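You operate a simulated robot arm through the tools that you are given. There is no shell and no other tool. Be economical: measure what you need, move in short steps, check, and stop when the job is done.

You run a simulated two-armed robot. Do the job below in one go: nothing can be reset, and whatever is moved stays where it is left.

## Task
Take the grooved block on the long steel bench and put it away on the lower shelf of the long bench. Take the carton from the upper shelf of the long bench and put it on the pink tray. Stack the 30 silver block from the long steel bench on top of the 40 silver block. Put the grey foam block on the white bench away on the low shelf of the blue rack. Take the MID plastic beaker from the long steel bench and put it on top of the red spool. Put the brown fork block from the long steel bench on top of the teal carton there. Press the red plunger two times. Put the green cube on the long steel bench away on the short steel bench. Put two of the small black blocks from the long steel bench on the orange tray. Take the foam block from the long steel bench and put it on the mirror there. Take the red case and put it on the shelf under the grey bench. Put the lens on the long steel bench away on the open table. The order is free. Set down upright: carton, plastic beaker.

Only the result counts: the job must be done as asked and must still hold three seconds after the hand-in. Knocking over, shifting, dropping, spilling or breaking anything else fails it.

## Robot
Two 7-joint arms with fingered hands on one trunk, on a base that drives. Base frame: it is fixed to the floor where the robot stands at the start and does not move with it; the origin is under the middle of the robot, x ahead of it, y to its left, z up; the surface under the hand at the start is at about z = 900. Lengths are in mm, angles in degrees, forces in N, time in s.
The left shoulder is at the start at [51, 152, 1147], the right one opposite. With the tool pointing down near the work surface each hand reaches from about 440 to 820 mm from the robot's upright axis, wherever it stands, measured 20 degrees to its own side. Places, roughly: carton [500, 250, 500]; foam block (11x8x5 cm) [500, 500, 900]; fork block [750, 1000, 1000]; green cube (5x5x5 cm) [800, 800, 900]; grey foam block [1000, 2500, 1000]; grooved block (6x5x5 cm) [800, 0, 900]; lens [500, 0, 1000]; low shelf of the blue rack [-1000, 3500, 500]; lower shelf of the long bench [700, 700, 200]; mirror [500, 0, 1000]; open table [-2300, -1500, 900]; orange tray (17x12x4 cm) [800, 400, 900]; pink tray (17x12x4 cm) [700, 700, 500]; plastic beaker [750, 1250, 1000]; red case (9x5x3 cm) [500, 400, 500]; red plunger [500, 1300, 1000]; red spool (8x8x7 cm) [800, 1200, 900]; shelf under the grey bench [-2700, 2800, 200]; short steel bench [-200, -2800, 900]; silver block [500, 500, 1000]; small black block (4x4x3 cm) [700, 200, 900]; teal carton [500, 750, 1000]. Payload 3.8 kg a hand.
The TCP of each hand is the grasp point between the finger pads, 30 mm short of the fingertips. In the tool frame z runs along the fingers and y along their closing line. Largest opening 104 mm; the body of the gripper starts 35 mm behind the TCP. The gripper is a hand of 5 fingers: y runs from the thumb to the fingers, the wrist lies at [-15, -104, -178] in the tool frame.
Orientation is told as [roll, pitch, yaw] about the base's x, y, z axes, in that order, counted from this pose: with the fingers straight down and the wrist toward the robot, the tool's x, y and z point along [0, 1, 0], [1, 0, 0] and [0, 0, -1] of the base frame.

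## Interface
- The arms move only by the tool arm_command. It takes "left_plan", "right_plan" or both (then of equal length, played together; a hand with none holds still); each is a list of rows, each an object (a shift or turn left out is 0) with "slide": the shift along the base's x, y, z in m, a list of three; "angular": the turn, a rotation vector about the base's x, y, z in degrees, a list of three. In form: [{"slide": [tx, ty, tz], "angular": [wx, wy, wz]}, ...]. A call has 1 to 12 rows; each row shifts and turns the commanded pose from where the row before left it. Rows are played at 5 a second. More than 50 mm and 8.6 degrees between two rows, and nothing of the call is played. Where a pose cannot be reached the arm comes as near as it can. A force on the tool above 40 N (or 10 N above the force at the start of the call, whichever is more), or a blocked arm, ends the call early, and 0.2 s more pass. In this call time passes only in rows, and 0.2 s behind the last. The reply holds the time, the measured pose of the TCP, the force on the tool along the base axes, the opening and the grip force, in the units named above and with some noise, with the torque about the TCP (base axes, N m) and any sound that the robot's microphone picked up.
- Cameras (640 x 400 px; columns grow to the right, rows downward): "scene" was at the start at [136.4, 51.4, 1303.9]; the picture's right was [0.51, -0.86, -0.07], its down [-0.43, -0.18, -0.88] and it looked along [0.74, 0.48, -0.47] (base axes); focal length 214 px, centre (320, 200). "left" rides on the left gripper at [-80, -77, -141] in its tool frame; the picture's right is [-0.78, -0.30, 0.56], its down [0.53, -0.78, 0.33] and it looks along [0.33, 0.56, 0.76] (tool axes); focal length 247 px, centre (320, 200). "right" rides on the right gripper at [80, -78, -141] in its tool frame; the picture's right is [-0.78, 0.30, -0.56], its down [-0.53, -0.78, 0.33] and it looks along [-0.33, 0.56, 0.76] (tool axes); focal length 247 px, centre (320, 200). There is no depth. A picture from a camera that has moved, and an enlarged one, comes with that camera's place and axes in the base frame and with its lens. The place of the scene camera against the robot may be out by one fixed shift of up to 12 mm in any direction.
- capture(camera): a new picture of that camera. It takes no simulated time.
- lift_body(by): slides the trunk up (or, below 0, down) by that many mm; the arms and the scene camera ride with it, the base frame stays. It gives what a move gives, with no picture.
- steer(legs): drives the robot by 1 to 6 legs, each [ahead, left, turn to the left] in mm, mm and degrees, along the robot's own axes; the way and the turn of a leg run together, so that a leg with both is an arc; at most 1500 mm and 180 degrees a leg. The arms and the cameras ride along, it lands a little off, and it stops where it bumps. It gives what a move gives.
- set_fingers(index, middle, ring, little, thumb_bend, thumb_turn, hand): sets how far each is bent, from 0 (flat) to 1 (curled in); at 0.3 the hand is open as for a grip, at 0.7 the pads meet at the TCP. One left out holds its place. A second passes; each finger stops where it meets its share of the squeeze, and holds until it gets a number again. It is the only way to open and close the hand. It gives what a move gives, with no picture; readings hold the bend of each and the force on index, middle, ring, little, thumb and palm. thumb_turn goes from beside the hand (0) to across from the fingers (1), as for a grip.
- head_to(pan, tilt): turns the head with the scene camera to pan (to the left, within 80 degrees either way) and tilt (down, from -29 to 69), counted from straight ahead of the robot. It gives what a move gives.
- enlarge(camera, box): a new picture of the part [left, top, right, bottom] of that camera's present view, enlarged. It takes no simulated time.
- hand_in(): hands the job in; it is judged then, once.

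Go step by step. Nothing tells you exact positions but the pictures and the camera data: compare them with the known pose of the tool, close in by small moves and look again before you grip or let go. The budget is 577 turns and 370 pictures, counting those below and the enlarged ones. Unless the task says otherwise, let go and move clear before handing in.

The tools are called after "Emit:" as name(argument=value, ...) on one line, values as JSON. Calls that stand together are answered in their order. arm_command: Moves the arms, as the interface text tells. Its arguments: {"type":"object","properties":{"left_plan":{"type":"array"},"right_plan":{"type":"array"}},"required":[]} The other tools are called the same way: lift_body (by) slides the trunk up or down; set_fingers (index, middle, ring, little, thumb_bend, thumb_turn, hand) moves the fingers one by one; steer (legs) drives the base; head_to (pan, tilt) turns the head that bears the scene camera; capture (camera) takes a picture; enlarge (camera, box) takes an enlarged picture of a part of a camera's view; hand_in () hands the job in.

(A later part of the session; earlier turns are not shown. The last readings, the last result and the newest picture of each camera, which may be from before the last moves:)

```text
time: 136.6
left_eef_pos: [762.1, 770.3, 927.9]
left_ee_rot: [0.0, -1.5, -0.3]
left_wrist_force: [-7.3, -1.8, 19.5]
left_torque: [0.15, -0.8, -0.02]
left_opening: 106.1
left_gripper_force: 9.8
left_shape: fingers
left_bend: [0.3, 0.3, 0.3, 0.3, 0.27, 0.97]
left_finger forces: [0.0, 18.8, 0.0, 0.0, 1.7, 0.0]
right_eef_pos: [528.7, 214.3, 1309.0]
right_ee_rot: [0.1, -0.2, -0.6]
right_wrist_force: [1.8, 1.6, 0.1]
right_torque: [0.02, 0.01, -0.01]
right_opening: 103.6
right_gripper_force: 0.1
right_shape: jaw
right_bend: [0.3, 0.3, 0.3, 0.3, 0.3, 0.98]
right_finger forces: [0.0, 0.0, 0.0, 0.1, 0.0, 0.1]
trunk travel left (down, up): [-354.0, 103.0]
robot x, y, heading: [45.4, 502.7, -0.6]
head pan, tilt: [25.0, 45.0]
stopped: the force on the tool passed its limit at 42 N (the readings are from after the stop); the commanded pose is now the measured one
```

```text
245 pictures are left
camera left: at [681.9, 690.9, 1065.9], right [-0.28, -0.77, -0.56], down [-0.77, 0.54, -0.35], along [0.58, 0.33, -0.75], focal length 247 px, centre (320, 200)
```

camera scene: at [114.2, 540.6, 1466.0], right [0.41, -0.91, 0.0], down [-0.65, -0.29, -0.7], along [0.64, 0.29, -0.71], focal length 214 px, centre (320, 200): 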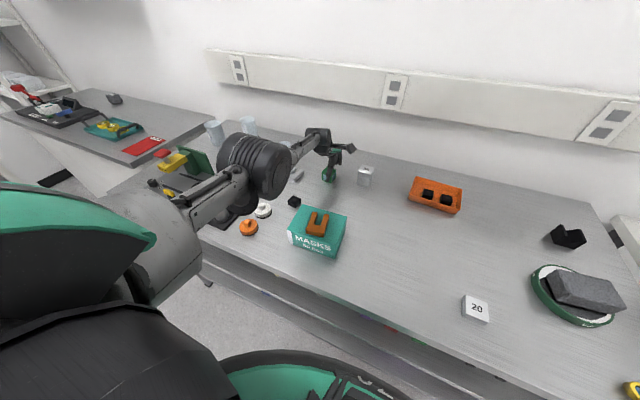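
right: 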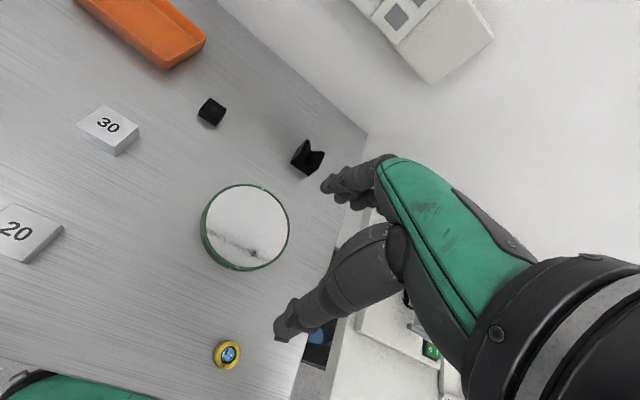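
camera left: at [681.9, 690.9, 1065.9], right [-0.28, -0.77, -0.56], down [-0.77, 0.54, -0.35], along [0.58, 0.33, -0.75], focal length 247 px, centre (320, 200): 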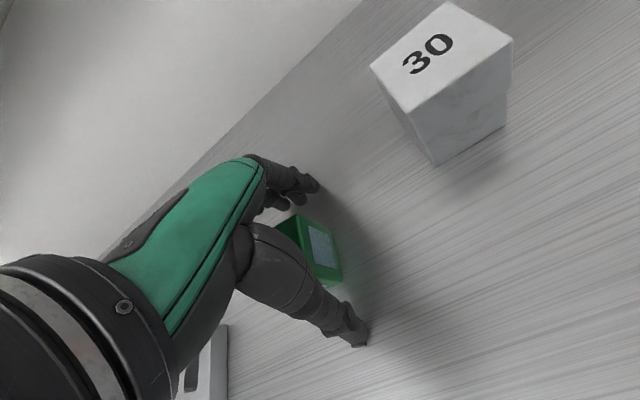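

Fingertips touched the bench; raise 10 mm and level, then grip.

Emit:
arm_command(left_plan=[{"slide": [-0.001, 0, 0.006], "angular": [0, 1.3, 0]}, {"slide": [0, 0, 0.003]}])

Emit:
set_fingers(hand="left", index=0.65, middle=0.65, ring=0.65, little=0.45, thumb_bend=0.65)

Emit:
capture(camera="left")

```text
time: 137.2
left_eef_pos: [759.2, 769.7, 931.4]
left_ee_rot: [0.1, 0.6, -0.2]
left_wrist_force: [-1.9, 0.1, 6.3]
left_torque: [0.07, -0.33, 0.0]
left_opening: 103.7
left_gripper_force: 3.3
left_shape: fingers
left_bend: [0.3, 0.3, 0.3, 0.3, 0.3, 0.97]
left_finger forces: [0.0, 6.6, 0.0, 0.0, 0.0, 0.1]
right_eef_pos: [532.5, 215.4, 1310.1]
right_ee_rot: [0.0, -0.1, -0.6]
right_wrist_force: [-0.5, 0.6, 0.3]
right_torque: [0.0, -0.01, 0.0]
right_opening: 103.4
right_gripper_force: 0.1
right_shape: jaw
right_bend: [0.3, 0.3, 0.3, 0.3, 0.3, 0.98]
right_finger forces: [0.0, 0.1, 0.0, 0.0, 0.0, 0.0]
trunk travel left (down, up): [-354.0, 103.0]
robot x, y, heading: [41.5, 503.6, -0.5]
head pan, tilt: [25.0, 45.0]
```

```text
time: 138.2
left_eef_pos: [760.9, 770.0, 934.7]
left_ee_rot: [0.1, 0.1, -0.3]
left_wrist_force: [5.7, -0.7, 18.0]
left_torque: [0.12, -0.71, -0.05]
left_opening: 25.7
left_gripper_force: 18.2
left_shape: fingers
left_bend: [0.64, 0.56, 0.6, 0.45, 0.58, 0.95]
left_finger forces: [0.4, 23.1, 4.1, 0.0, 8.4, 0.1]
right_eef_pos: [530.7, 214.1, 1309.0]
right_ee_rot: [0.1, -0.2, -0.6]
right_wrist_force: [-0.1, 0.4, -0.7]
right_torque: [0.03, 0.01, -0.02]
right_opening: 103.5
right_gripper_force: 0.0
right_shape: jaw
right_bend: [0.3, 0.3, 0.3, 0.3, 0.3, 0.98]
right_finger forces: [0.1, 0.0, 0.1, 0.1, 0.1, 0.0]
trunk travel left (down, up): [-354.0, 103.0]
robot x, y, heading: [45.8, 505.4, -0.6]
head pan, tilt: [25.0, 45.0]
```

```text
244 pictures are left
camera left: at [684.6, 690.9, 1074.7], right [-0.3, -0.77, -0.56], down [-0.78, 0.54, -0.33], along [0.55, 0.33, -0.76], focal length 247 px, centre (320, 200)
```

left: 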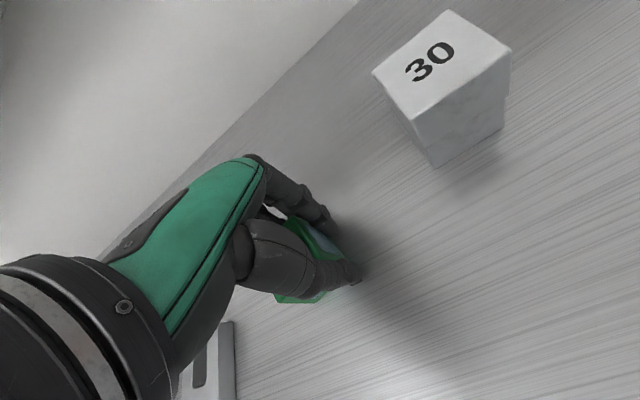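

Emit:
set_fingers(hand="left", index=0.3, middle=0.3, ring=0.3, little=0.3, thumb_bend=0.3)

Emit:
enlarge(camera="left", box=[220, 160, 400, 360])

```text
time: 139.2
left_eef_pos: [759.9, 771.0, 930.8]
left_ee_rot: [0.0, 0.6, -0.3]
left_wrist_force: [-1.6, -0.4, 6.9]
left_torque: [0.04, -0.3, 0.01]
left_opening: 102.5
left_gripper_force: 3.6
left_shape: fingers
left_bend: [0.3, 0.3, 0.3, 0.3, 0.3, 0.97]
left_finger forces: [0.1, 6.5, 0.1, 0.0, 0.0, 0.0]
right_eef_pos: [530.3, 215.5, 1310.2]
right_ee_rot: [-0.1, -0.1, -0.5]
right_wrist_force: [-1.3, 0.2, -0.6]
right_torque: [0.01, -0.02, -0.01]
right_opening: 103.8
right_gripper_force: 0.0
right_shape: jaw
right_bend: [0.3, 0.3, 0.3, 0.3, 0.3, 0.98]
right_finger forces: [0.0, 0.0, 0.0, 0.0, 0.0, 0.1]
trunk travel left (down, up): [-354.0, 103.0]
robot x, y, heading: [47.6, 501.6, -0.8]
head pan, tilt: [25.0, 45.0]
```

```text
2.00 times, centred on (310, 260) of left
camera zoom: at [684.1, 691.5, 1071.9], right [-0.31, -0.77, -0.55], down [-0.78, 0.54, -0.32], along [0.55, 0.33, -0.77], focal length 494 px, centre (340, 80)
```

zoom: 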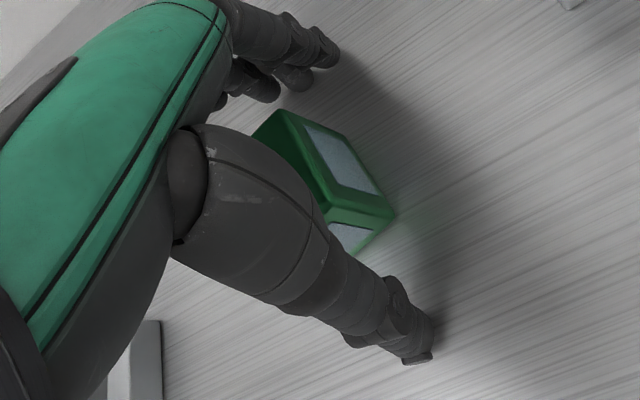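

Emit:
arm_command(left_plan=[{"slide": [0, 0, 0.008], "angular": [0, -0.5, 0]}, {"slide": [-0.002, 0.017, 0]}])

Emit:
set_fingers(hand="left", index=0.65, middle=0.65, ring=0.65, little=0.45, thumb_bend=0.65)

Emit:
capture(camera="left")

```text
time: 139.8
left_eef_pos: [762.1, 787.7, 936.1]
left_ee_rot: [-0.1, 0.1, -0.3]
left_wrist_force: [-0.3, 0.2, 0.0]
left_torque: [-0.03, 0.01, 0.01]
left_opening: 102.7
left_gripper_force: 0.0
left_shape: fingers
left_bend: [0.3, 0.3, 0.3, 0.3, 0.3, 0.97]
left_finger forces: [0.0, 0.1, 0.0, 0.1, 0.0, 0.0]
left hand out of reach, approached as far as the arm can: row 1
right_eef_pos: [531.5, 215.6, 1309.4]
right_ee_rot: [-0.1, -0.1, -0.6]
right_wrist_force: [0.4, 0.0, 0.7]
right_torque: [-0.03, 0.02, -0.02]
right_opening: 103.5
right_gripper_force: 0.1
right_shape: jaw
right_bend: [0.3, 0.3, 0.3, 0.3, 0.3, 0.98]
right_finger forces: [0.0, 0.0, 0.0, 0.0, 0.0, 0.0]
trunk travel left (down, up): [-354.0, 103.0]
robot x, y, heading: [44.0, 504.8, -0.5]
head pan, tilt: [25.0, 45.0]
```

```text
time: 140.8
left_eef_pos: [762.1, 787.3, 936.5]
left_ee_rot: [0.0, 0.0, -0.4]
left_wrist_force: [1.2, -0.1, 0.0]
left_torque: [0.01, -0.04, -0.06]
left_opening: 42.6
left_gripper_force: 12.8
left_shape: fingers
left_bend: [0.55, 0.6, 0.63, 0.45, 0.54, 0.96]
left_finger forces: [6.8, 4.2, 1.6, 0.0, 12.4, 0.0]
right_eef_pos: [532.2, 215.4, 1308.7]
right_ee_rot: [0.0, -0.1, -0.6]
right_wrist_force: [-0.8, -0.3, 0.0]
right_torque: [0.01, 0.05, -0.01]
right_opening: 103.6
right_gripper_force: 0.2
right_shape: jaw
right_bend: [0.3, 0.3, 0.3, 0.3, 0.3, 0.98]
right_finger forces: [0.1, 0.1, 0.0, 0.0, 0.0, 0.0]
trunk travel left (down, up): [-354.0, 103.0]
robot x, y, heading: [42.4, 504.4, -0.5]
head pan, tilt: [25.0, 45.0]
```

```text
242 pictures are left
camera left: at [685.5, 707.7, 1076.7], right [-0.3, -0.77, -0.56], down [-0.77, 0.54, -0.33], along [0.56, 0.33, -0.76], focal length 247 px, centre (320, 200)
```

left: 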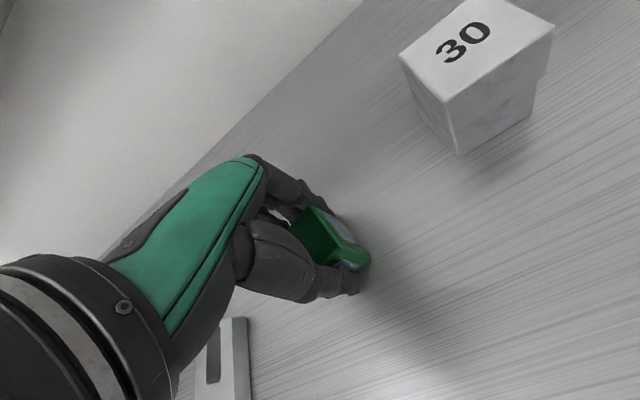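

Emit:
arm_command(left_plan=[{"slide": [0, 0, 0.04]}, {"slide": [0, 0, 0.045]}, {"slide": [0, 0, 0.045]}, {"slide": [0, 0, 0.045]}, {"slide": [-0.045, -0.01, 0]}, {"slide": [-0.045, -0.01, 0]}, {"slide": [-0.045, -0.01, 0]}, {"slide": [-0.045, -0.01, 0]}, {"slide": [-0.045, -0.01, 0]}])

Emit:
steer(legs=[[-60, 0, 0], [0, -220, 0]])

Emit:
head_to(pan=0, tilt=50)

Emit:
capture(camera="scene")

Emit:
capture(camera="left")

```text
time: 142.8
left_eef_pos: [785.2, 784.5, 1107.5]
left_ee_rot: [0.0, 0.1, -0.3]
left_wrist_force: [0.1, -0.7, -1.9]
left_torque: [-0.01, -0.02, -0.04]
left_opening: 42.5
left_gripper_force: 12.7
left_shape: fingers
left_bend: [0.55, 0.6, 0.63, 0.45, 0.54, 0.96]
left_finger forces: [6.8, 3.9, 1.4, 0.0, 12.2, 0.1]
left hand out of reach, approached as far as the arm can: row 1, 2, 3, 5, 6, 7, 8, 9
right_eef_pos: [533.5, 215.8, 1309.5]
right_ee_rot: [0.0, 0.0, -0.6]
right_wrist_force: [-0.6, -1.1, -0.4]
right_torque: [0.01, 0.02, 0.01]
right_opening: 103.5
right_gripper_force: 0.0
right_shape: jaw
right_bend: [0.3, 0.3, 0.3, 0.3, 0.3, 0.98]
right_finger forces: [0.0, 0.1, 0.1, 0.1, 0.0, 0.1]
trunk travel left (down, up): [-354.0, 103.0]
robot x, y, heading: [41.4, 502.7, -0.7]
head pan, tilt: [25.0, 45.0]
```

```text
time: 145.1
left_eef_pos: [726.4, 568.6, 1107.1]
left_ee_rot: [-0.2, 0.2, -0.4]
left_wrist_force: [0.4, 0.4, -1.7]
left_torque: [-0.01, -0.01, 0.01]
left_opening: 42.6
left_gripper_force: 12.1
left_shape: fingers
left_bend: [0.55, 0.6, 0.63, 0.45, 0.54, 0.96]
left_finger forces: [6.8, 4.1, 1.4, 0.0, 12.3, 0.0]
right_eef_pos: [471.6, -0.1, 1309.1]
right_ee_rot: [-0.1, 0.1, -0.8]
right_wrist_force: [-0.2, -0.1, -0.5]
right_torque: [-0.02, 0.03, 0.0]
right_opening: 103.5
right_gripper_force: 0.0
right_shape: jaw
right_bend: [0.3, 0.3, 0.3, 0.3, 0.3, 0.98]
right_finger forces: [0.0, 0.1, 0.1, 0.0, 0.1, 0.0]
trunk travel left (down, up): [-354.0, 103.0]
robot x, y, heading: [-18.3, 285.3, -0.7]
head pan, tilt: [25.0, 45.0]
```

```text
time: 146.0
left_eef_pos: [725.0, 566.5, 1108.7]
left_ee_rot: [0.0, 0.1, -0.4]
left_wrist_force: [0.3, -0.5, -1.4]
left_torque: [0.02, -0.01, 0.01]
left_opening: 42.5
left_gripper_force: 11.9
left_shape: fingers
left_bend: [0.55, 0.6, 0.63, 0.45, 0.54, 0.96]
left_finger forces: [6.8, 4.0, 1.3, 0.1, 12.3, 0.0]
right_eef_pos: [472.0, -4.5, 1308.4]
right_ee_rot: [0.0, -0.1, -0.7]
right_wrist_force: [-0.5, -0.1, -0.4]
right_torque: [0.03, 0.04, 0.0]
right_opening: 103.9
right_gripper_force: 0.1
right_shape: jaw
right_bend: [0.3, 0.3, 0.3, 0.3, 0.3, 0.98]
right_finger forces: [0.1, 0.1, 0.1, 0.0, 0.1, 0.1]
trunk travel left (down, up): [-354.0, 103.0]
robot x, y, heading: [-17.3, 290.3, -0.7]
head pan, tilt: [0.0, 50.0]
```

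```text
241 pictures are left
camera scene: at [64.9, 288.3, 1404.3], right [-0.01, -1.0, 0.0], down [-0.78, 0.01, -0.62], along [0.62, -0.01, -0.78], focal length 214 px, centre (320, 200)
```

scene: 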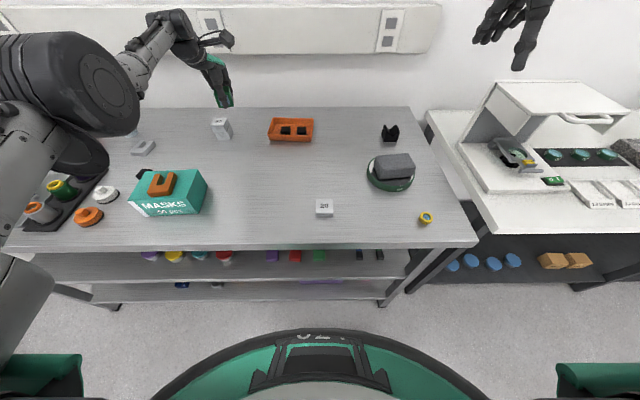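

```text
240 pictures are left
camera left: at [648.5, 486.0, 1248.5], right [-0.3, -0.77, -0.56], down [-0.77, 0.54, -0.33], along [0.56, 0.33, -0.76], focal length 247 px, centre (320, 200)
```

left: 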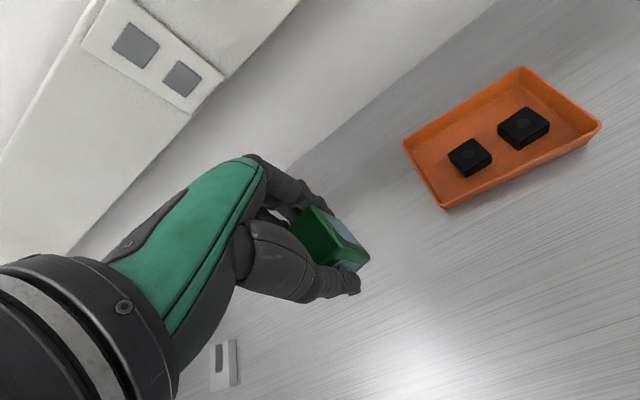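

Emit:
arm_command(left_plan=[{"slide": [-0.03, 0, 0]}, {"slide": [-0.04, 0, 0]}, {"slide": [-0.045, 0, 0.0]}, {"slide": [-0.045, 0, 0.0]}, {"slide": [-0.045, 0, 0.0]}])

Emit:
capture(camera="scene")

```text
time: 147.2
left_eef_pos: [724.0, 575.9, 1109.4]
left_ee_rot: [-0.1, 0.2, -0.4]
left_wrist_force: [0.5, 0.0, -1.8]
left_torque: [0.02, -0.04, -0.02]
left_opening: 42.4
left_gripper_force: 12.5
left_shape: fingers
left_bend: [0.55, 0.6, 0.63, 0.45, 0.54, 0.96]
left_finger forces: [6.9, 4.0, 1.4, 0.0, 12.1, 0.0]
left hand out of reach, approached as far as the arm can: row 1, 2, 3, 4, 5
right_eef_pos: [472.5, -1.7, 1308.4]
right_ee_rot: [0.0, 0.0, -0.7]
right_wrist_force: [0.1, -0.3, 0.8]
right_torque: [-0.02, -0.01, 0.0]
right_opening: 103.6
right_gripper_force: 0.1
right_shape: jaw
right_bend: [0.3, 0.3, 0.3, 0.3, 0.3, 0.98]
right_finger forces: [0.1, 0.1, 0.0, 0.0, 0.1, 0.0]
trunk travel left (down, up): [-354.0, 103.0]
robot x, y, heading: [-20.6, 286.5, -0.6]
head pan, tilt: [0.0, 50.0]
```

```text
239 pictures are left
camera scene: at [65.1, 289.3, 1404.3], right [-0.01, -1.0, 0.0], down [-0.78, 0.01, -0.62], along [0.62, -0.01, -0.78], focal length 214 px, centre (320, 200)
```

scene: 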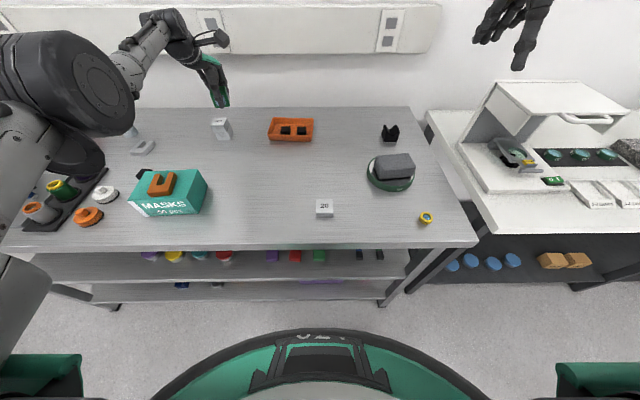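

Emit:
arm_command(left_plan=[{"slide": [0, 0, 0], "angular": [0, 0, 8]}, {"slide": [-0.01, 0, 0.0], "angular": [0, 0, 8]}, {"slide": [-0.02, 0, 0], "angular": [0, 0, 8]}, {"slide": [-0.03, 0, 0.0], "angular": [0, 0, 8]}])

```text
time: 148.2
left_eef_pos: [720.5, 578.7, 1112.0]
left_ee_rot: [0.2, 0.2, 31.8]
left_wrist_force: [-0.2, 0.4, -2.3]
left_torque: [-0.04, -0.04, 0.0]
left_opening: 42.6
left_gripper_force: 12.1
left_shape: fingers
left_bend: [0.55, 0.6, 0.63, 0.45, 0.54, 0.96]
left_finger forces: [6.7, 4.0, 1.4, 0.1, 12.2, 0.0]
left hand out of reach, approached as far as the arm can: row 1, 2, 3, 4
right_eef_pos: [472.2, -3.8, 1309.5]
right_ee_rot: [0.0, 0.0, -0.6]
right_wrist_force: [0.3, -0.6, -0.4]
right_torque: [-0.01, 0.05, 0.01]
right_opening: 103.6
right_gripper_force: 0.0
right_shape: jaw
right_bend: [0.3, 0.3, 0.3, 0.3, 0.3, 0.98]
right_finger forces: [0.1, 0.0, 0.0, 0.0, 0.0, 0.0]
trunk travel left (down, up): [-354.0, 103.0]
robot x, y, heading: [-17.0, 286.5, -0.8]
head pan, tilt: [0.0, 50.0]
```

Emit:
arm_command(left_plan=[{"slide": [0, 0, 0.04]}, {"slide": [0, 0, 0.04]}, {"slide": [0, 0, 0.04]}, {"slide": [0, 0, 0.04]}])

Emit:
capture(camera="scene")

```text
time: 149.2
left_eef_pos: [698.7, 577.4, 1268.5]
left_ee_rot: [0.0, 0.0, 31.7]
left_wrist_force: [0.4, 0.2, -0.8]
left_torque: [0.02, -0.02, 0.02]
left_opening: 42.8
left_gripper_force: 11.9
left_shape: fingers
left_bend: [0.55, 0.6, 0.63, 0.45, 0.55, 0.96]
left_finger forces: [6.8, 4.1, 1.4, 0.0, 12.1, 0.0]
left hand out of reach, approached as far as the arm can: row 2, 3, 4
right_eef_pos: [470.3, -4.0, 1309.8]
right_ee_rot: [-0.1, -0.2, -0.7]
right_wrist_force: [0.3, -0.4, -0.4]
right_torque: [0.01, 0.0, 0.02]
right_opening: 104.0
right_gripper_force: 0.1
right_shape: jaw
right_bend: [0.3, 0.3, 0.3, 0.3, 0.3, 0.98]
right_finger forces: [0.1, 0.1, 0.0, 0.0, 0.0, 0.0]
trunk travel left (down, up): [-354.0, 103.0]
robot x, y, heading: [-18.2, 288.1, -0.8]
head pan, tilt: [0.0, 50.0]
```

```text
238 pictures are left
camera scene: at [64.2, 288.9, 1404.4], right [-0.01, -1.0, 0.0], down [-0.78, 0.01, -0.62], along [0.62, -0.01, -0.78], focal length 214 px, centre (320, 200)
```

scene: 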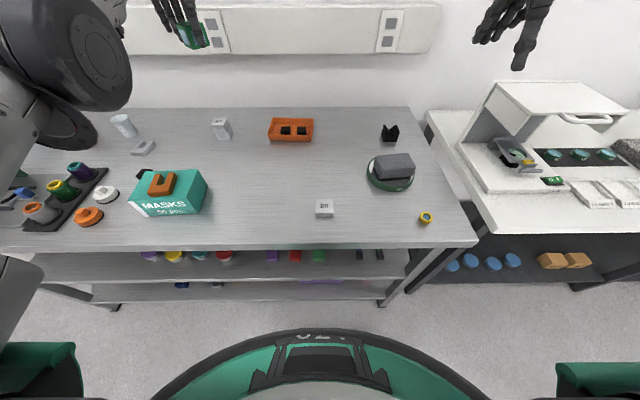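

Emit:
arm_command(left_plan=[{"slide": [-0.03, -0.03, -0.02], "angular": [0, 0, -8]}, {"slide": [-0.03, -0.03, -0.02], "angular": [0, 0, -8]}, {"slide": [-0.03, -0.03, -0.02], "angular": [0, 0, -8]}, {"slide": [-0.03, -0.03, -0.02], "angular": [0, 0, -8]}, {"slide": [-0.03, -0.03, -0.02]}])

```text
time: 150.4
left_eef_pos: [550.8, 428.3, 1170.4]
left_ee_rot: [0.0, 0.0, -0.3]
left_wrist_force: [0.0, -0.2, -1.8]
left_torque: [0.0, -0.01, 0.0]
left_opening: 42.2
left_gripper_force: 12.2
left_shape: fingers
left_bend: [0.55, 0.61, 0.63, 0.45, 0.55, 0.96]
left_finger forces: [6.7, 3.8, 1.4, 0.0, 11.9, 0.0]
right_eef_pos: [471.4, -3.0, 1309.1]
right_ee_rot: [0.1, -0.1, -0.7]
right_wrist_force: [0.5, -0.1, -0.1]
right_torque: [0.0, -0.02, 0.04]
right_opening: 103.7
right_gripper_force: 0.2
right_shape: jaw
right_bend: [0.3, 0.3, 0.3, 0.3, 0.3, 0.98]
right_finger forces: [0.0, 0.1, 0.0, 0.1, 0.0, 0.1]
trunk travel left (down, up): [-354.0, 103.0]
robot x, y, heading: [-16.5, 287.3, -0.8]
head pan, tilt: [0.0, 50.0]
```

Freed. Lower trunk, bring the right hand above the lens.

Emit:
lift_body(by=-100)

Emit:
arm_command(right_plan=[{"slide": [-0.02, -0.005, -0.04]}, {"slide": [-0.02, -0.005, -0.04]}, {"slide": [-0.01, 0, -0.04]}])

Emit:
capture(camera="right")

```text
time: 151.7
left_eef_pos: [551.6, 427.9, 1066.6]
left_ee_rot: [0.0, -0.1, -0.4]
left_wrist_force: [0.1, 0.8, -1.7]
left_torque: [0.01, 0.0, 0.0]
left_opening: 42.4
left_gripper_force: 11.6
left_shape: fingers
left_bend: [0.55, 0.61, 0.63, 0.45, 0.55, 0.96]
left_finger forces: [6.7, 3.9, 1.4, 0.0, 11.9, 0.0]
right_eef_pos: [470.9, -1.9, 1209.4]
right_ee_rot: [0.0, -0.2, -0.7]
right_wrist_force: [-0.1, -0.3, -1.0]
right_torque: [-0.01, 0.0, 0.03]
right_opening: 103.8
right_gripper_force: 0.0
right_shape: jaw
right_bend: [0.3, 0.3, 0.3, 0.3, 0.3, 0.98]
right_finger forces: [0.0, 0.1, 0.1, 0.0, 0.1, 0.1]
trunk travel left (down, up): [-254.0, 203.0]
robot x, y, heading: [-18.6, 287.1, -0.7]
head pan, tilt: [0.0, 50.0]
```

```text
time: 152.5
left_eef_pos: [549.4, 428.7, 1066.5]
left_ee_rot: [0.1, 0.0, -0.5]
left_wrist_force: [0.1, 0.3, -1.3]
left_torque: [0.0, -0.03, 0.0]
left_opening: 42.2
left_gripper_force: 11.9
left_shape: fingers
left_bend: [0.55, 0.61, 0.63, 0.45, 0.55, 0.96]
left_finger forces: [6.7, 3.9, 1.4, 0.1, 11.8, 0.0]
right_eef_pos: [421.1, -11.7, 1088.8]
right_ee_rot: [0.0, -0.2, -0.6]
right_wrist_force: [0.7, -1.3, 0.1]
right_torque: [0.01, 0.0, 0.02]
right_opening: 103.7
right_gripper_force: 0.0
right_shape: jaw
right_bend: [0.3, 0.3, 0.3, 0.3, 0.3, 0.98]
right_finger forces: [0.0, 0.0, 0.0, 0.1, 0.1, 0.0]
trunk travel left (down, up): [-254.0, 203.0]
robot x, y, heading: [-15.1, 285.2, -0.9]
head pan, tilt: [0.0, 50.0]
```

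```text
237 pictures are left
camera right: at [345.1, 68.5, 1229.9], right [0.29, -0.78, 0.56], down [-0.78, -0.53, -0.33], along [0.55, -0.34, -0.76], focal length 247 px, centre (320, 200)
```

right: 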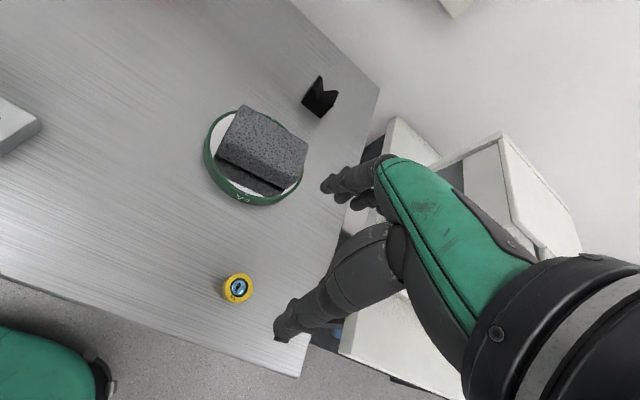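

Emit:
enlarge(camera="right", box=[210, 265, 270, 315])

```text
8.00 times, centred on (240, 290) of right
camera zoom: at [345.1, 68.5, 1229.9], right [0.29, -0.78, 0.56], down [-0.78, -0.53, -0.33], along [0.55, -0.34, -0.76], focal length 1976 px, centre (960, -520)
```

zoom: 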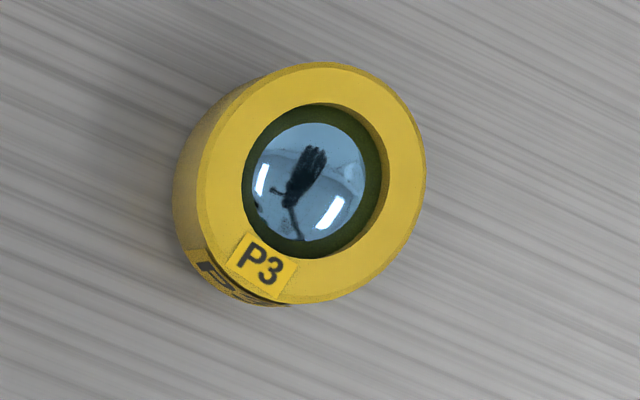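

Emit:
arm_command(right_plan=[{"slide": [-0.024, 0.002, 0]}, {"slide": [0, 0, -0.045]}, {"slide": [0, 0, -0.045]}, {"slide": [0, 0, -0.045]}, {"slide": [0, 0, -0.019]}])

Emit:
capture(camera="right")

Emit:
capture(camera="scene")

```text
time: 153.7
left_eef_pos: [550.5, 428.4, 1067.6]
left_ee_rot: [0.0, 0.2, -0.4]
left_wrist_force: [1.0, -0.5, -2.1]
left_torque: [0.02, -0.04, -0.01]
left_opening: 42.0
left_gripper_force: 11.9
left_shape: fingers
left_bend: [0.55, 0.61, 0.63, 0.45, 0.55, 0.96]
left_finger forces: [6.7, 3.9, 1.4, 0.0, 11.8, 0.0]
right_eef_pos: [399.0, -11.3, 934.1]
right_ee_rot: [0.0, -0.1, -0.7]
right_wrist_force: [-1.1, 0.5, 0.3]
right_torque: [-0.02, 0.02, 0.03]
right_opening: 103.7
right_gripper_force: 0.0
right_shape: jaw
right_bend: [0.3, 0.3, 0.3, 0.3, 0.3, 0.98]
right_finger forces: [0.1, 0.0, 0.0, 0.0, 0.0, 0.0]
trunk travel left (down, up): [-254.0, 203.0]
robot x, y, heading: [-17.9, 285.2, -0.9]
head pan, tilt: [0.0, 50.0]
```

```text
235 pictures are left
camera right: at [320.6, 69.5, 1074.6], right [0.29, -0.78, 0.56], down [-0.78, -0.53, -0.33], along [0.55, -0.34, -0.76], focal length 247 px, centre (320, 200)
```

right: 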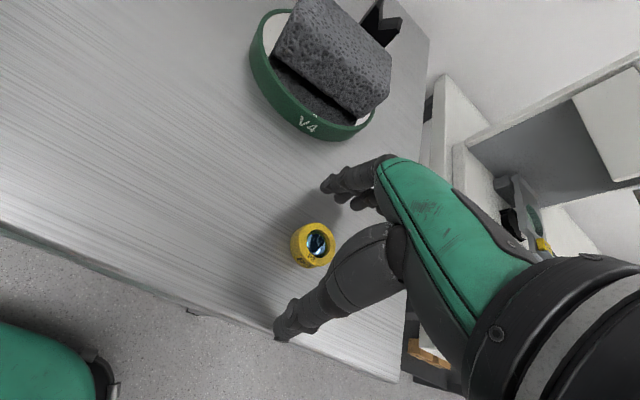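

```text
234 pictures are left
camera scene: at [98.1, 288.6, 1293.7], right [-0.01, -1.0, 0.0], down [-0.83, 0.01, -0.55], along [0.55, -0.01, -0.83], focal length 214 px, centre (320, 200)
```

scene: 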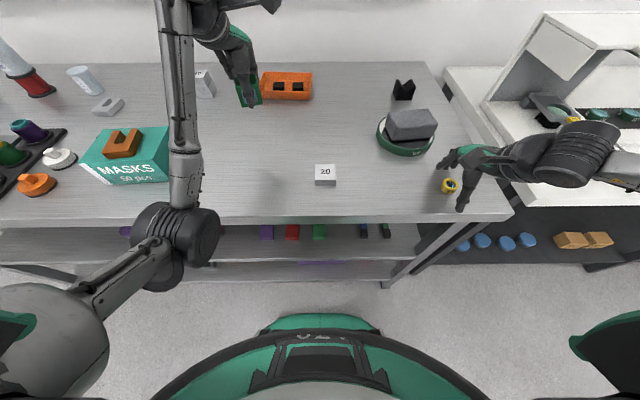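

Emit:
set_fingers(hand="right", index=0.68, middle=0.68, ring=0.5, little=0.4, thumb_bend=0.68)

Emit:
capture(camera="right")

```text
time: 154.7
left_eef_pos: [551.5, 428.7, 1067.0]
left_ee_rot: [0.0, 0.1, -0.5]
left_wrist_force: [0.7, 0.0, -2.0]
left_torque: [0.02, -0.01, 0.0]
left_opening: 42.3
left_gripper_force: 11.8
left_shape: fingers
left_bend: [0.55, 0.61, 0.63, 0.45, 0.55, 0.96]
left_finger forces: [6.6, 3.9, 1.4, 0.1, 11.7, 0.0]
right_eef_pos: [396.9, -10.9, 935.3]
right_ee_rot: [0.0, 0.0, -0.7]
right_wrist_force: [-0.5, 0.8, -0.1]
right_torque: [0.01, -0.02, 0.05]
right_opening: 26.7
right_gripper_force: 8.0
right_shape: fingers
right_bend: [0.61, 0.64, 0.5, 0.4, 0.6, 0.96]
right_finger forces: [4.4, 3.6, 0.0, 0.0, 8.1, 0.1]
trunk travel left (down, up): [-254.0, 203.0]
robot x, y, heading: [-18.4, 291.4, -0.8]
head pan, tilt: [0.0, 50.0]
```

```text
233 pictures are left
camera right: at [320.4, 69.6, 1075.1], right [0.29, -0.78, 0.56], down [-0.78, -0.53, -0.33], along [0.55, -0.34, -0.76], focal length 247 px, centre (320, 200)
```

right: 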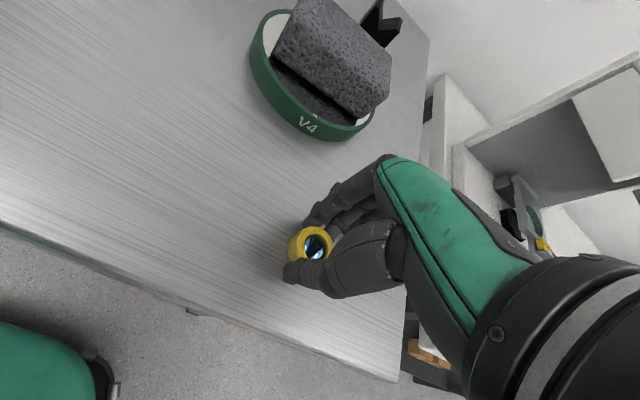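

Lens gripped. Lift, back away from the bench, turn right, and look.

Emit:
arm_command(right_plan=[{"slide": [0, 0, 0.04]}, {"slide": [0, 0, 0.045]}, {"slide": [0, 0, 0.045]}, {"slide": [0, 0, 0.03]}])

Emit:
steer(legs=[[-600, 0, 0], [0, 0, -90]])

Emit:
head_to(pan=0, tilt=15)

Emit:
capture(camera="scene")

Emit:
capture(camera="right")

```text
time: 155.7
left_eef_pos: [550.8, 429.0, 1066.8]
left_ee_rot: [0.0, 0.1, -0.4]
left_wrist_force: [-0.7, -0.5, -2.0]
left_torque: [0.03, -0.03, 0.03]
left_opening: 42.3
left_gripper_force: 11.9
left_shape: fingers
left_bend: [0.55, 0.61, 0.63, 0.45, 0.55, 0.96]
left_finger forces: [6.7, 3.8, 1.4, 0.0, 11.9, 0.1]
right_eef_pos: [400.7, -8.2, 1097.4]
right_ee_rot: [0.0, -0.1, -0.6]
right_wrist_force: [-0.6, 0.4, -0.8]
right_torque: [-0.03, -0.03, 0.01]
right_opening: 26.7
right_gripper_force: 7.5
right_shape: fingers
right_bend: [0.61, 0.64, 0.5, 0.4, 0.6, 0.96]
right_finger forces: [4.4, 3.4, 0.0, 0.0, 7.9, 0.0]
trunk travel left (down, up): [-254.0, 203.0]
robot x, y, heading: [-17.4, 287.7, -0.9]
head pan, tilt: [0.0, 50.0]
```

```text
time: 162.8
left_eef_pos: [-450.4, -268.5, 1066.7]
left_ee_rot: [0.0, 0.1, -88.0]
left_wrist_force: [-0.2, -0.6, -1.8]
left_torque: [0.0, 0.02, -0.02]
left_opening: 41.6
left_gripper_force: 11.0
left_shape: fingers
left_bend: [0.56, 0.61, 0.63, 0.45, 0.55, 0.96]
left_finger forces: [6.5, 3.6, 1.2, 0.0, 11.2, 0.0]
right_eef_pos: [-893.0, -135.6, 1097.2]
right_ee_rot: [0.0, -0.1, -88.4]
right_wrist_force: [0.5, -0.4, 0.1]
right_torque: [-0.02, 0.0, 0.0]
right_opening: 26.4
right_gripper_force: 7.9
right_shape: fingers
right_bend: [0.62, 0.64, 0.5, 0.4, 0.6, 0.96]
right_finger forces: [4.2, 3.3, 0.1, 0.0, 7.6, 0.0]
trunk travel left (down, up): [-254.0, 203.0]
robot x, y, heading: [-609.2, 291.8, -88.5]
head pan, tilt: [0.0, 50.0]
```

```text
time: 163.8
left_eef_pos: [-449.9, -267.9, 1066.9]
left_ee_rot: [0.0, 0.1, -88.0]
left_wrist_force: [0.3, 0.0, -1.4]
left_torque: [-0.04, 0.0, 0.01]
left_opening: 42.2
left_gripper_force: 11.3
left_shape: fingers
left_bend: [0.56, 0.61, 0.63, 0.45, 0.55, 0.96]
left_finger forces: [6.5, 3.6, 1.2, 0.0, 11.2, 0.1]
right_eef_pos: [-892.1, -136.3, 1096.7]
right_ee_rot: [0.0, -0.1, -88.3]
right_wrist_force: [-0.6, -0.1, 0.6]
right_torque: [0.0, 0.02, -0.04]
right_opening: 26.4
right_gripper_force: 7.7
right_shape: fingers
right_bend: [0.62, 0.64, 0.5, 0.4, 0.6, 0.96]
right_finger forces: [4.3, 3.4, 0.0, 0.0, 7.6, 0.1]
trunk travel left (down, up): [-254.0, 203.0]
robot x, y, heading: [-617.0, 296.9, -88.0]
head pan, tilt: [0.0, 15.0]
```

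```text
232 pictures are left
camera scene: at [-617.7, 151.8, 1345.3], right [-1.0, -0.03, 0.0], down [-0.01, 0.36, -0.93], along [0.03, -0.93, -0.36], focal length 214 px, centre (320, 200)
```

scene: 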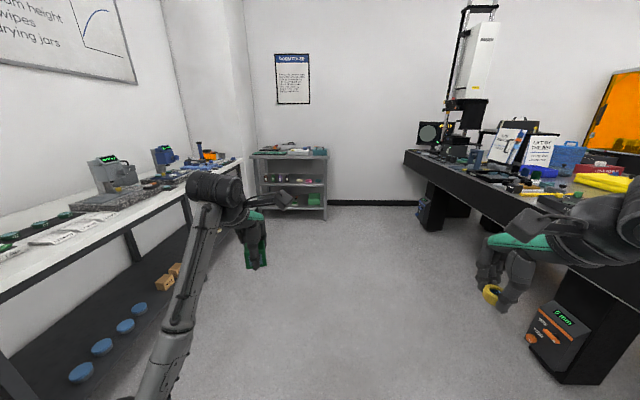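

```text
231 pictures are left
camera right: at [-815.0, -55.8, 1237.5], right [-0.77, -0.32, 0.56], down [-0.56, 0.76, -0.33], along [-0.32, -0.57, -0.76], focal length 247 px, centre (320, 200)
```

right: 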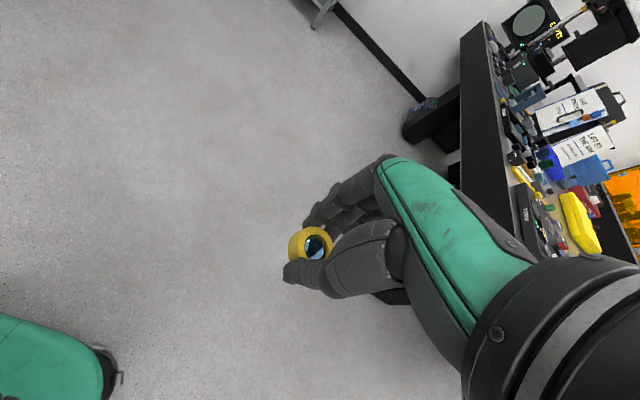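

Emit:
enlarge(camera="scene", box=[240, 90, 640, 290])

Emit:
head_to(pan=-60, tilt=15)

Emit:
capture(camera="scene")

```text
1.60 times, centred on (440, 190) of scene
camera zoom: at [-617.7, 151.8, 1345.3], right [-1.0, -0.03, 0.0], down [-0.01, 0.36, -0.93], along [0.03, -0.93, -0.36], focal length 343 px, centre (128, 216)
```

zoom: 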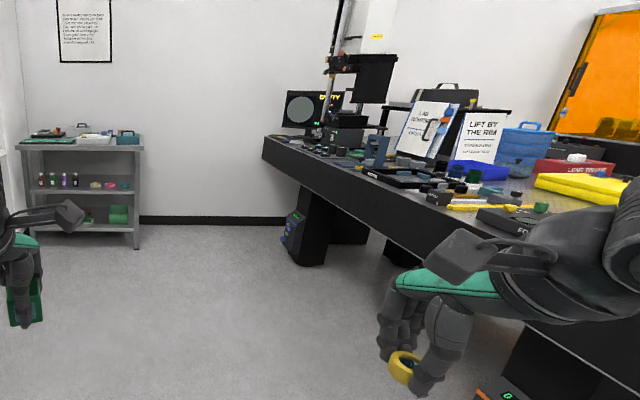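

```text
time: 165.1
left_eef_pos: [-450.3, -267.3, 1066.0]
left_ee_rot: [0.0, 0.1, -88.0]
left_wrist_force: [-0.8, 0.6, -1.9]
left_torque: [-0.02, 0.01, -0.01]
left_opening: 42.1
left_gripper_force: 11.2
left_shape: fingers
left_bend: [0.56, 0.61, 0.63, 0.45, 0.55, 0.96]
left_finger forces: [6.5, 3.6, 1.2, 0.0, 11.2, 0.1]
right_eef_pos: [-893.0, -135.4, 1096.8]
right_ee_rot: [0.0, -0.1, -88.3]
right_wrist_force: [0.1, -0.5, -0.7]
right_torque: [-0.01, 0.0, -0.01]
right_opening: 26.4
right_gripper_force: 8.3
right_shape: fingers
right_bend: [0.62, 0.64, 0.5, 0.4, 0.6, 0.96]
right_finger forces: [4.3, 3.4, 0.0, 0.1, 7.7, 0.0]
trunk travel left (down, up): [-254.0, 203.0]
robot x, y, heading: [-617.0, 289.3, -88.0]
head pan, tilt: [-60.0, 15.0]
```

```text
229 pictures are left
camera scene: at [-699.9, 195.8, 1350.5], right [-0.53, 0.85, 0.09], down [0.22, 0.24, -0.95], along [-0.82, -0.48, -0.31], focal length 214 px, centre (320, 200)
```

scene: 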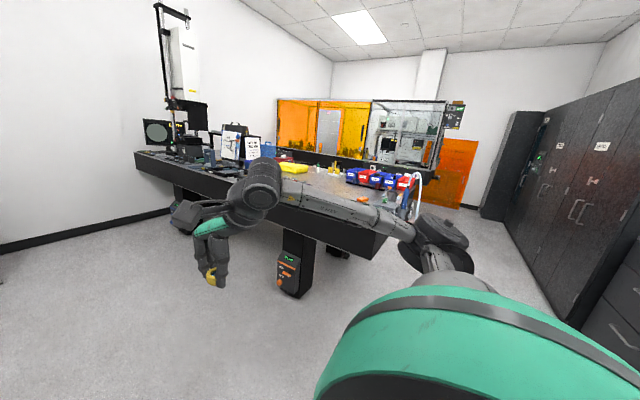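

Short steel bench is ahead (top at y≈-2550). Drive toward it.

Emit:
steer(legs=[[1500, 0, -2], [400, 150, 0]])

Emit:
head_to(pan=15, tilt=25)

Emit:
capture(camera="scene")

```text
time: 174.8
left_eef_pos: [-334.9, -2183.9, 1066.1]
left_ee_rot: [-0.1, 0.1, -90.9]
left_wrist_force: [-0.4, -0.3, -1.5]
left_torque: [-0.04, 0.02, 0.0]
left_opening: 41.5
left_gripper_force: 11.2
left_shape: fingers
left_bend: [0.56, 0.61, 0.63, 0.45, 0.55, 0.96]
left_finger forces: [6.5, 3.7, 1.1, 0.0, 11.3, 0.1]
right_eef_pos: [-769.7, -2028.9, 1097.8]
right_ee_rot: [0.0, 0.0, -91.3]
right_wrist_force: [0.1, 0.0, -1.5]
right_torque: [0.02, 0.02, -0.02]
right_opening: 26.2
right_gripper_force: 7.5
right_shape: fingers
right_bend: [0.62, 0.64, 0.5, 0.4, 0.6, 0.96]
right_finger forces: [4.3, 3.4, 0.0, 0.0, 7.8, 0.1]
trunk travel left (down, up): [-254.0, 203.0]
robot x, y, heading: [-466.5, -1616.6, -91.4]
head pan, tilt: [-60.0, 15.0]
```

```text
time: 176.2
left_eef_pos: [-334.7, -2183.8, 1066.3]
left_ee_rot: [0.0, 0.1, -91.1]
left_wrist_force: [1.2, -0.4, -1.5]
left_torque: [0.02, 0.0, -0.01]
left_opening: 41.9
left_gripper_force: 11.5
left_shape: fingers
left_bend: [0.56, 0.61, 0.63, 0.45, 0.55, 0.96]
left_finger forces: [6.6, 3.5, 1.2, 0.0, 11.3, 0.0]
right_eef_pos: [-769.0, -2028.7, 1096.2]
right_ee_rot: [0.0, -0.1, -91.2]
right_wrist_force: [-0.7, 0.6, -0.8]
right_torque: [-0.02, -0.02, -0.04]
right_opening: 26.3
right_gripper_force: 6.9
right_shape: fingers
right_bend: [0.62, 0.64, 0.5, 0.4, 0.6, 0.96]
right_finger forces: [4.2, 3.4, 0.0, 0.0, 7.7, 0.1]
trunk travel left (down, up): [-254.0, 203.0]
robot x, y, heading: [-470.0, -1611.7, -91.2]
head pan, tilt: [15.0, 25.0]
```

```text
228 pictures are left
camera scene: at [-456.2, -1750.8, 1329.7], right [-0.97, -0.23, -0.03], down [-0.1, 0.51, -0.86], along [0.22, -0.83, -0.52], focal length 214 px, centre (320, 200)
```

scene: 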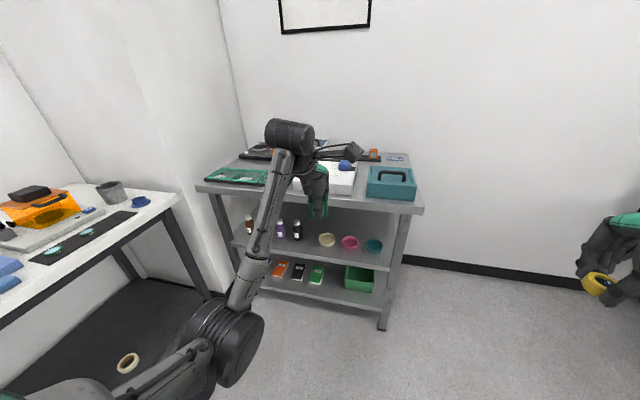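

Emit:
lift_body(by=150)

Emit:
steer(legs=[[250, 0, 0]])

Emit:
capture(camera="left")

Emit:
capture(camera="scene")

```text
time: 178.0
left_eef_pos: [-334.4, -2183.8, 1216.3]
left_ee_rot: [0.2, 0.1, -90.9]
left_wrist_force: [0.3, -0.5, -1.3]
left_torque: [-0.02, 0.0, -0.02]
left_opening: 41.9
left_gripper_force: 11.4
left_shape: fingers
left_bend: [0.56, 0.61, 0.63, 0.45, 0.55, 0.96]
left_finger forces: [6.5, 3.6, 1.1, 0.0, 11.3, 0.1]
right_eef_pos: [-769.6, -2028.8, 1246.6]
right_ee_rot: [0.0, 0.0, -91.2]
right_wrist_force: [0.0, 0.1, -0.6]
right_torque: [0.0, 0.01, -0.01]
right_opening: 26.4
right_gripper_force: 7.6
right_shape: fingers
right_bend: [0.62, 0.64, 0.5, 0.4, 0.6, 0.96]
right_finger forces: [4.3, 3.4, 0.0, 0.1, 7.5, 0.0]
trunk travel left (down, up): [-404.0, 53.0]
robot x, y, heading: [-469.7, -1615.4, -91.4]
head pan, tilt: [15.0, 25.0]
```

```text
time: 179.8
left_eef_pos: [-338.5, -2434.3, 1218.1]
left_ee_rot: [0.0, 0.0, -91.0]
left_wrist_force: [1.2, 0.3, -1.1]
left_torque: [-0.05, 0.01, 0.01]
left_opening: 41.8
left_gripper_force: 11.5
left_shape: fingers
left_bend: [0.56, 0.61, 0.63, 0.45, 0.55, 0.96]
left_finger forces: [6.5, 3.6, 1.2, 0.0, 11.3, 0.0]
right_eef_pos: [-775.0, -2279.2, 1247.0]
right_ee_rot: [0.0, -0.3, -91.2]
right_wrist_force: [0.0, 0.0, -0.6]
right_torque: [-0.04, -0.02, -0.01]
right_opening: 26.7
right_gripper_force: 7.8
right_shape: fingers
right_bend: [0.62, 0.65, 0.5, 0.4, 0.6, 0.96]
right_finger forces: [4.3, 3.4, 0.0, 0.1, 7.7, 0.0]
trunk travel left (down, up): [-404.0, 53.0]
robot x, y, heading: [-471.6, -1866.4, -91.3]
head pan, tilt: [15.0, 25.0]
```

```text
227 pictures are left
camera left: at [-416.1, -2354.8, 1358.0], right [-0.77, 0.31, -0.56], down [0.55, 0.77, -0.33], along [0.32, -0.56, -0.76], focal length 247 px, centre (320, 200)
```

left: 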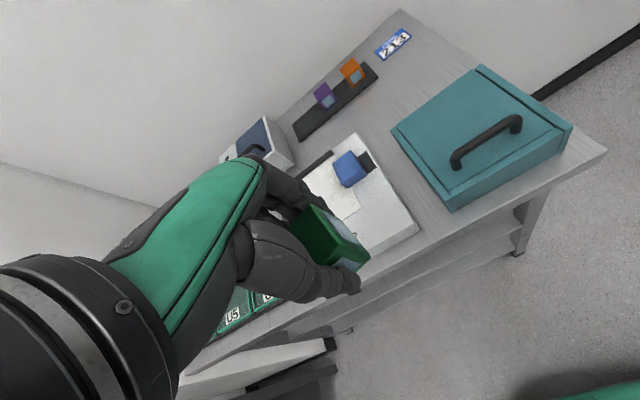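

```text
226 pictures are left
camera scene: at [-460.4, -1954.7, 1495.1], right [-0.97, -0.24, 0.0], down [-0.1, 0.42, -0.9], along [0.22, -0.88, -0.43], focal length 214 px, centre (320, 200)
```

scene: 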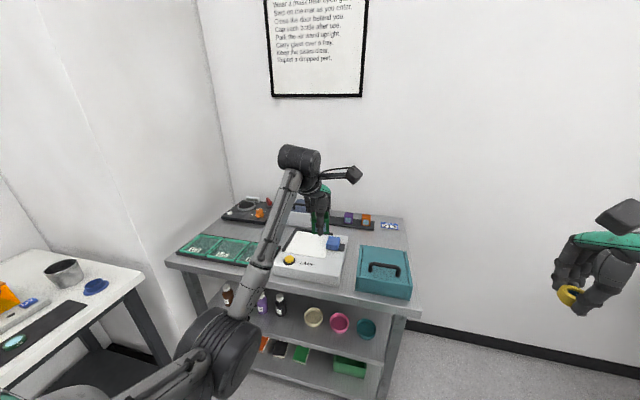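

Emit:
enlarge(camera="left", box=[310, 0, 630, 250])

```text
1.60 times, centred on (470, 125) of left
camera zoom: at [-416.1, -2354.8, 1358.0], right [-0.77, 0.31, -0.56], down [0.55, 0.77, -0.33], along [0.32, -0.56, -0.76], focal length 395 px, centre (80, 320)
```

zoom: 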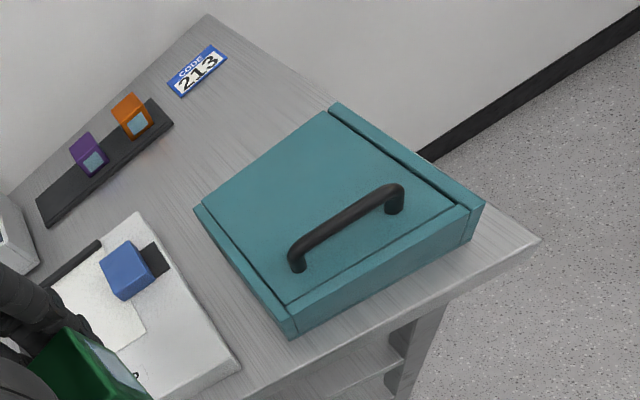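

Free spot at about (-520,-2785), behind the teal case. Reposition.

Emit:
steer(legs=[[0, -300, 0], [280, 0, 0]])

Emit:
arm_command(left_plan=[{"slide": [0.03, -0.015, -0.02]}, {"slide": [0.03, -0.015, -0.02]}, {"slide": [0.03, -0.015, -0.02]}])

Emit:
capture(camera="left")

Emit:
head_to(pan=20, tilt=40)

Emit:
capture(camera="scene")

```text
time: 183.5
left_eef_pos: [-652.0, -2710.0, 1216.6]
left_ee_rot: [0.1, 0.1, -91.1]
left_wrist_force: [-0.3, 0.0, -1.7]
left_torque: [-0.04, 0.01, 0.01]
left_opening: 41.5
left_gripper_force: 11.5
left_shape: fingers
left_bend: [0.56, 0.61, 0.63, 0.45, 0.55, 0.96]
left_finger forces: [6.4, 3.6, 1.2, 0.0, 11.3, 0.1]
right_eef_pos: [-1085.5, -2554.9, 1247.7]
right_ee_rot: [0.0, -0.2, -91.4]
right_wrist_force: [-0.2, 0.5, -1.5]
right_torque: [-0.01, 0.0, -0.02]
right_opening: 26.5
right_gripper_force: 7.8
right_shape: fingers
right_bend: [0.62, 0.65, 0.5, 0.4, 0.6, 0.96]
right_finger forces: [4.4, 3.5, 0.0, 0.0, 7.7, 0.0]
trunk travel left (down, up): [-404.0, 53.0]
robot x, y, heading: [-785.6, -2141.2, -91.6]
head pan, tilt: [15.0, 25.0]
```

```text
time: 184.3
left_eef_pos: [-560.3, -2759.5, 1156.3]
left_ee_rot: [0.1, 0.2, -91.2]
left_wrist_force: [-0.2, 0.1, -2.2]
left_torque: [0.02, 0.01, -0.01]
left_opening: 42.0
left_gripper_force: 11.5
left_shape: fingers
left_bend: [0.56, 0.61, 0.63, 0.45, 0.55, 0.96]
left_finger forces: [6.5, 3.5, 1.2, 0.0, 11.2, 0.0]
right_eef_pos: [-1086.4, -2557.5, 1245.9]
right_ee_rot: [0.1, 0.1, -91.4]
right_wrist_force: [0.2, 0.2, -0.5]
right_torque: [0.02, 0.0, -0.01]
right_opening: 26.4
right_gripper_force: 7.6
right_shape: fingers
right_bend: [0.62, 0.65, 0.5, 0.4, 0.6, 0.96]
right_finger forces: [4.3, 3.4, 0.0, 0.0, 7.6, 0.0]
trunk travel left (down, up): [-404.0, 53.0]
robot x, y, heading: [-786.0, -2140.4, -91.5]
head pan, tilt: [15.0, 25.0]
```

```text
224 pictures are left
camera left: at [-637.8, -2680.3, 1297.0], right [-0.77, 0.31, -0.56], down [0.55, 0.77, -0.33], along [0.32, -0.56, -0.76], focal length 247 px, centre (320, 200)
```

left: 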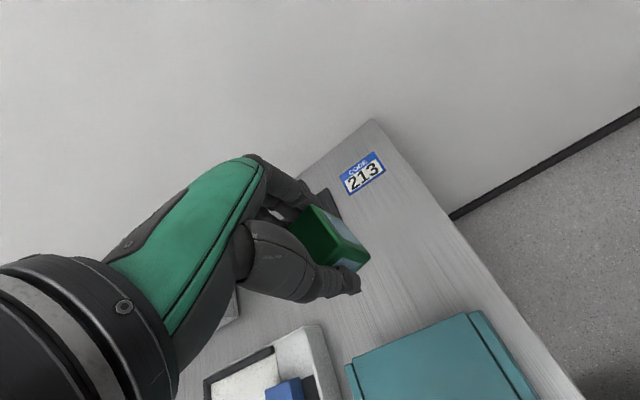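

```text
time: 185.0
left_eef_pos: [-561.0, -2759.0, 1156.7]
left_ee_rot: [0.0, 0.1, -91.0]
left_wrist_force: [0.4, 0.0, -1.9]
left_torque: [-0.01, 0.03, -0.02]
left_opening: 41.7
left_gripper_force: 11.4
left_shape: fingers
left_bend: [0.56, 0.61, 0.63, 0.45, 0.55, 0.96]
left_finger forces: [6.5, 3.6, 1.2, 0.0, 11.3, 0.0]
right_eef_pos: [-1085.7, -2556.1, 1248.4]
right_ee_rot: [0.0, -0.2, -91.4]
right_wrist_force: [-0.5, -1.3, -0.2]
right_torque: [-0.05, -0.03, 0.01]
right_opening: 26.6
right_gripper_force: 7.5
right_shape: fingers
right_bend: [0.62, 0.65, 0.5, 0.4, 0.6, 0.96]
right_finger forces: [4.3, 3.5, 0.0, 0.0, 7.7, 0.1]
trunk travel left (down, up): [-404.0, 53.0]
robot x, y, heading: [-782.3, -2140.5, -91.4]
head pan, tilt: [20.0, 40.0]
```

```text
223 pictures are left
camera scene: at [-765.9, -2224.6, 1471.7], right [-0.95, -0.32, 0.0], down [-0.2, 0.62, -0.76], along [0.24, -0.72, -0.65], focal length 214 px, centre (320, 200)
```

scene: 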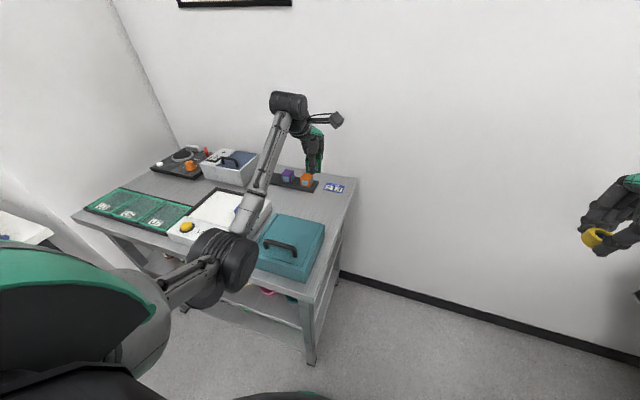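

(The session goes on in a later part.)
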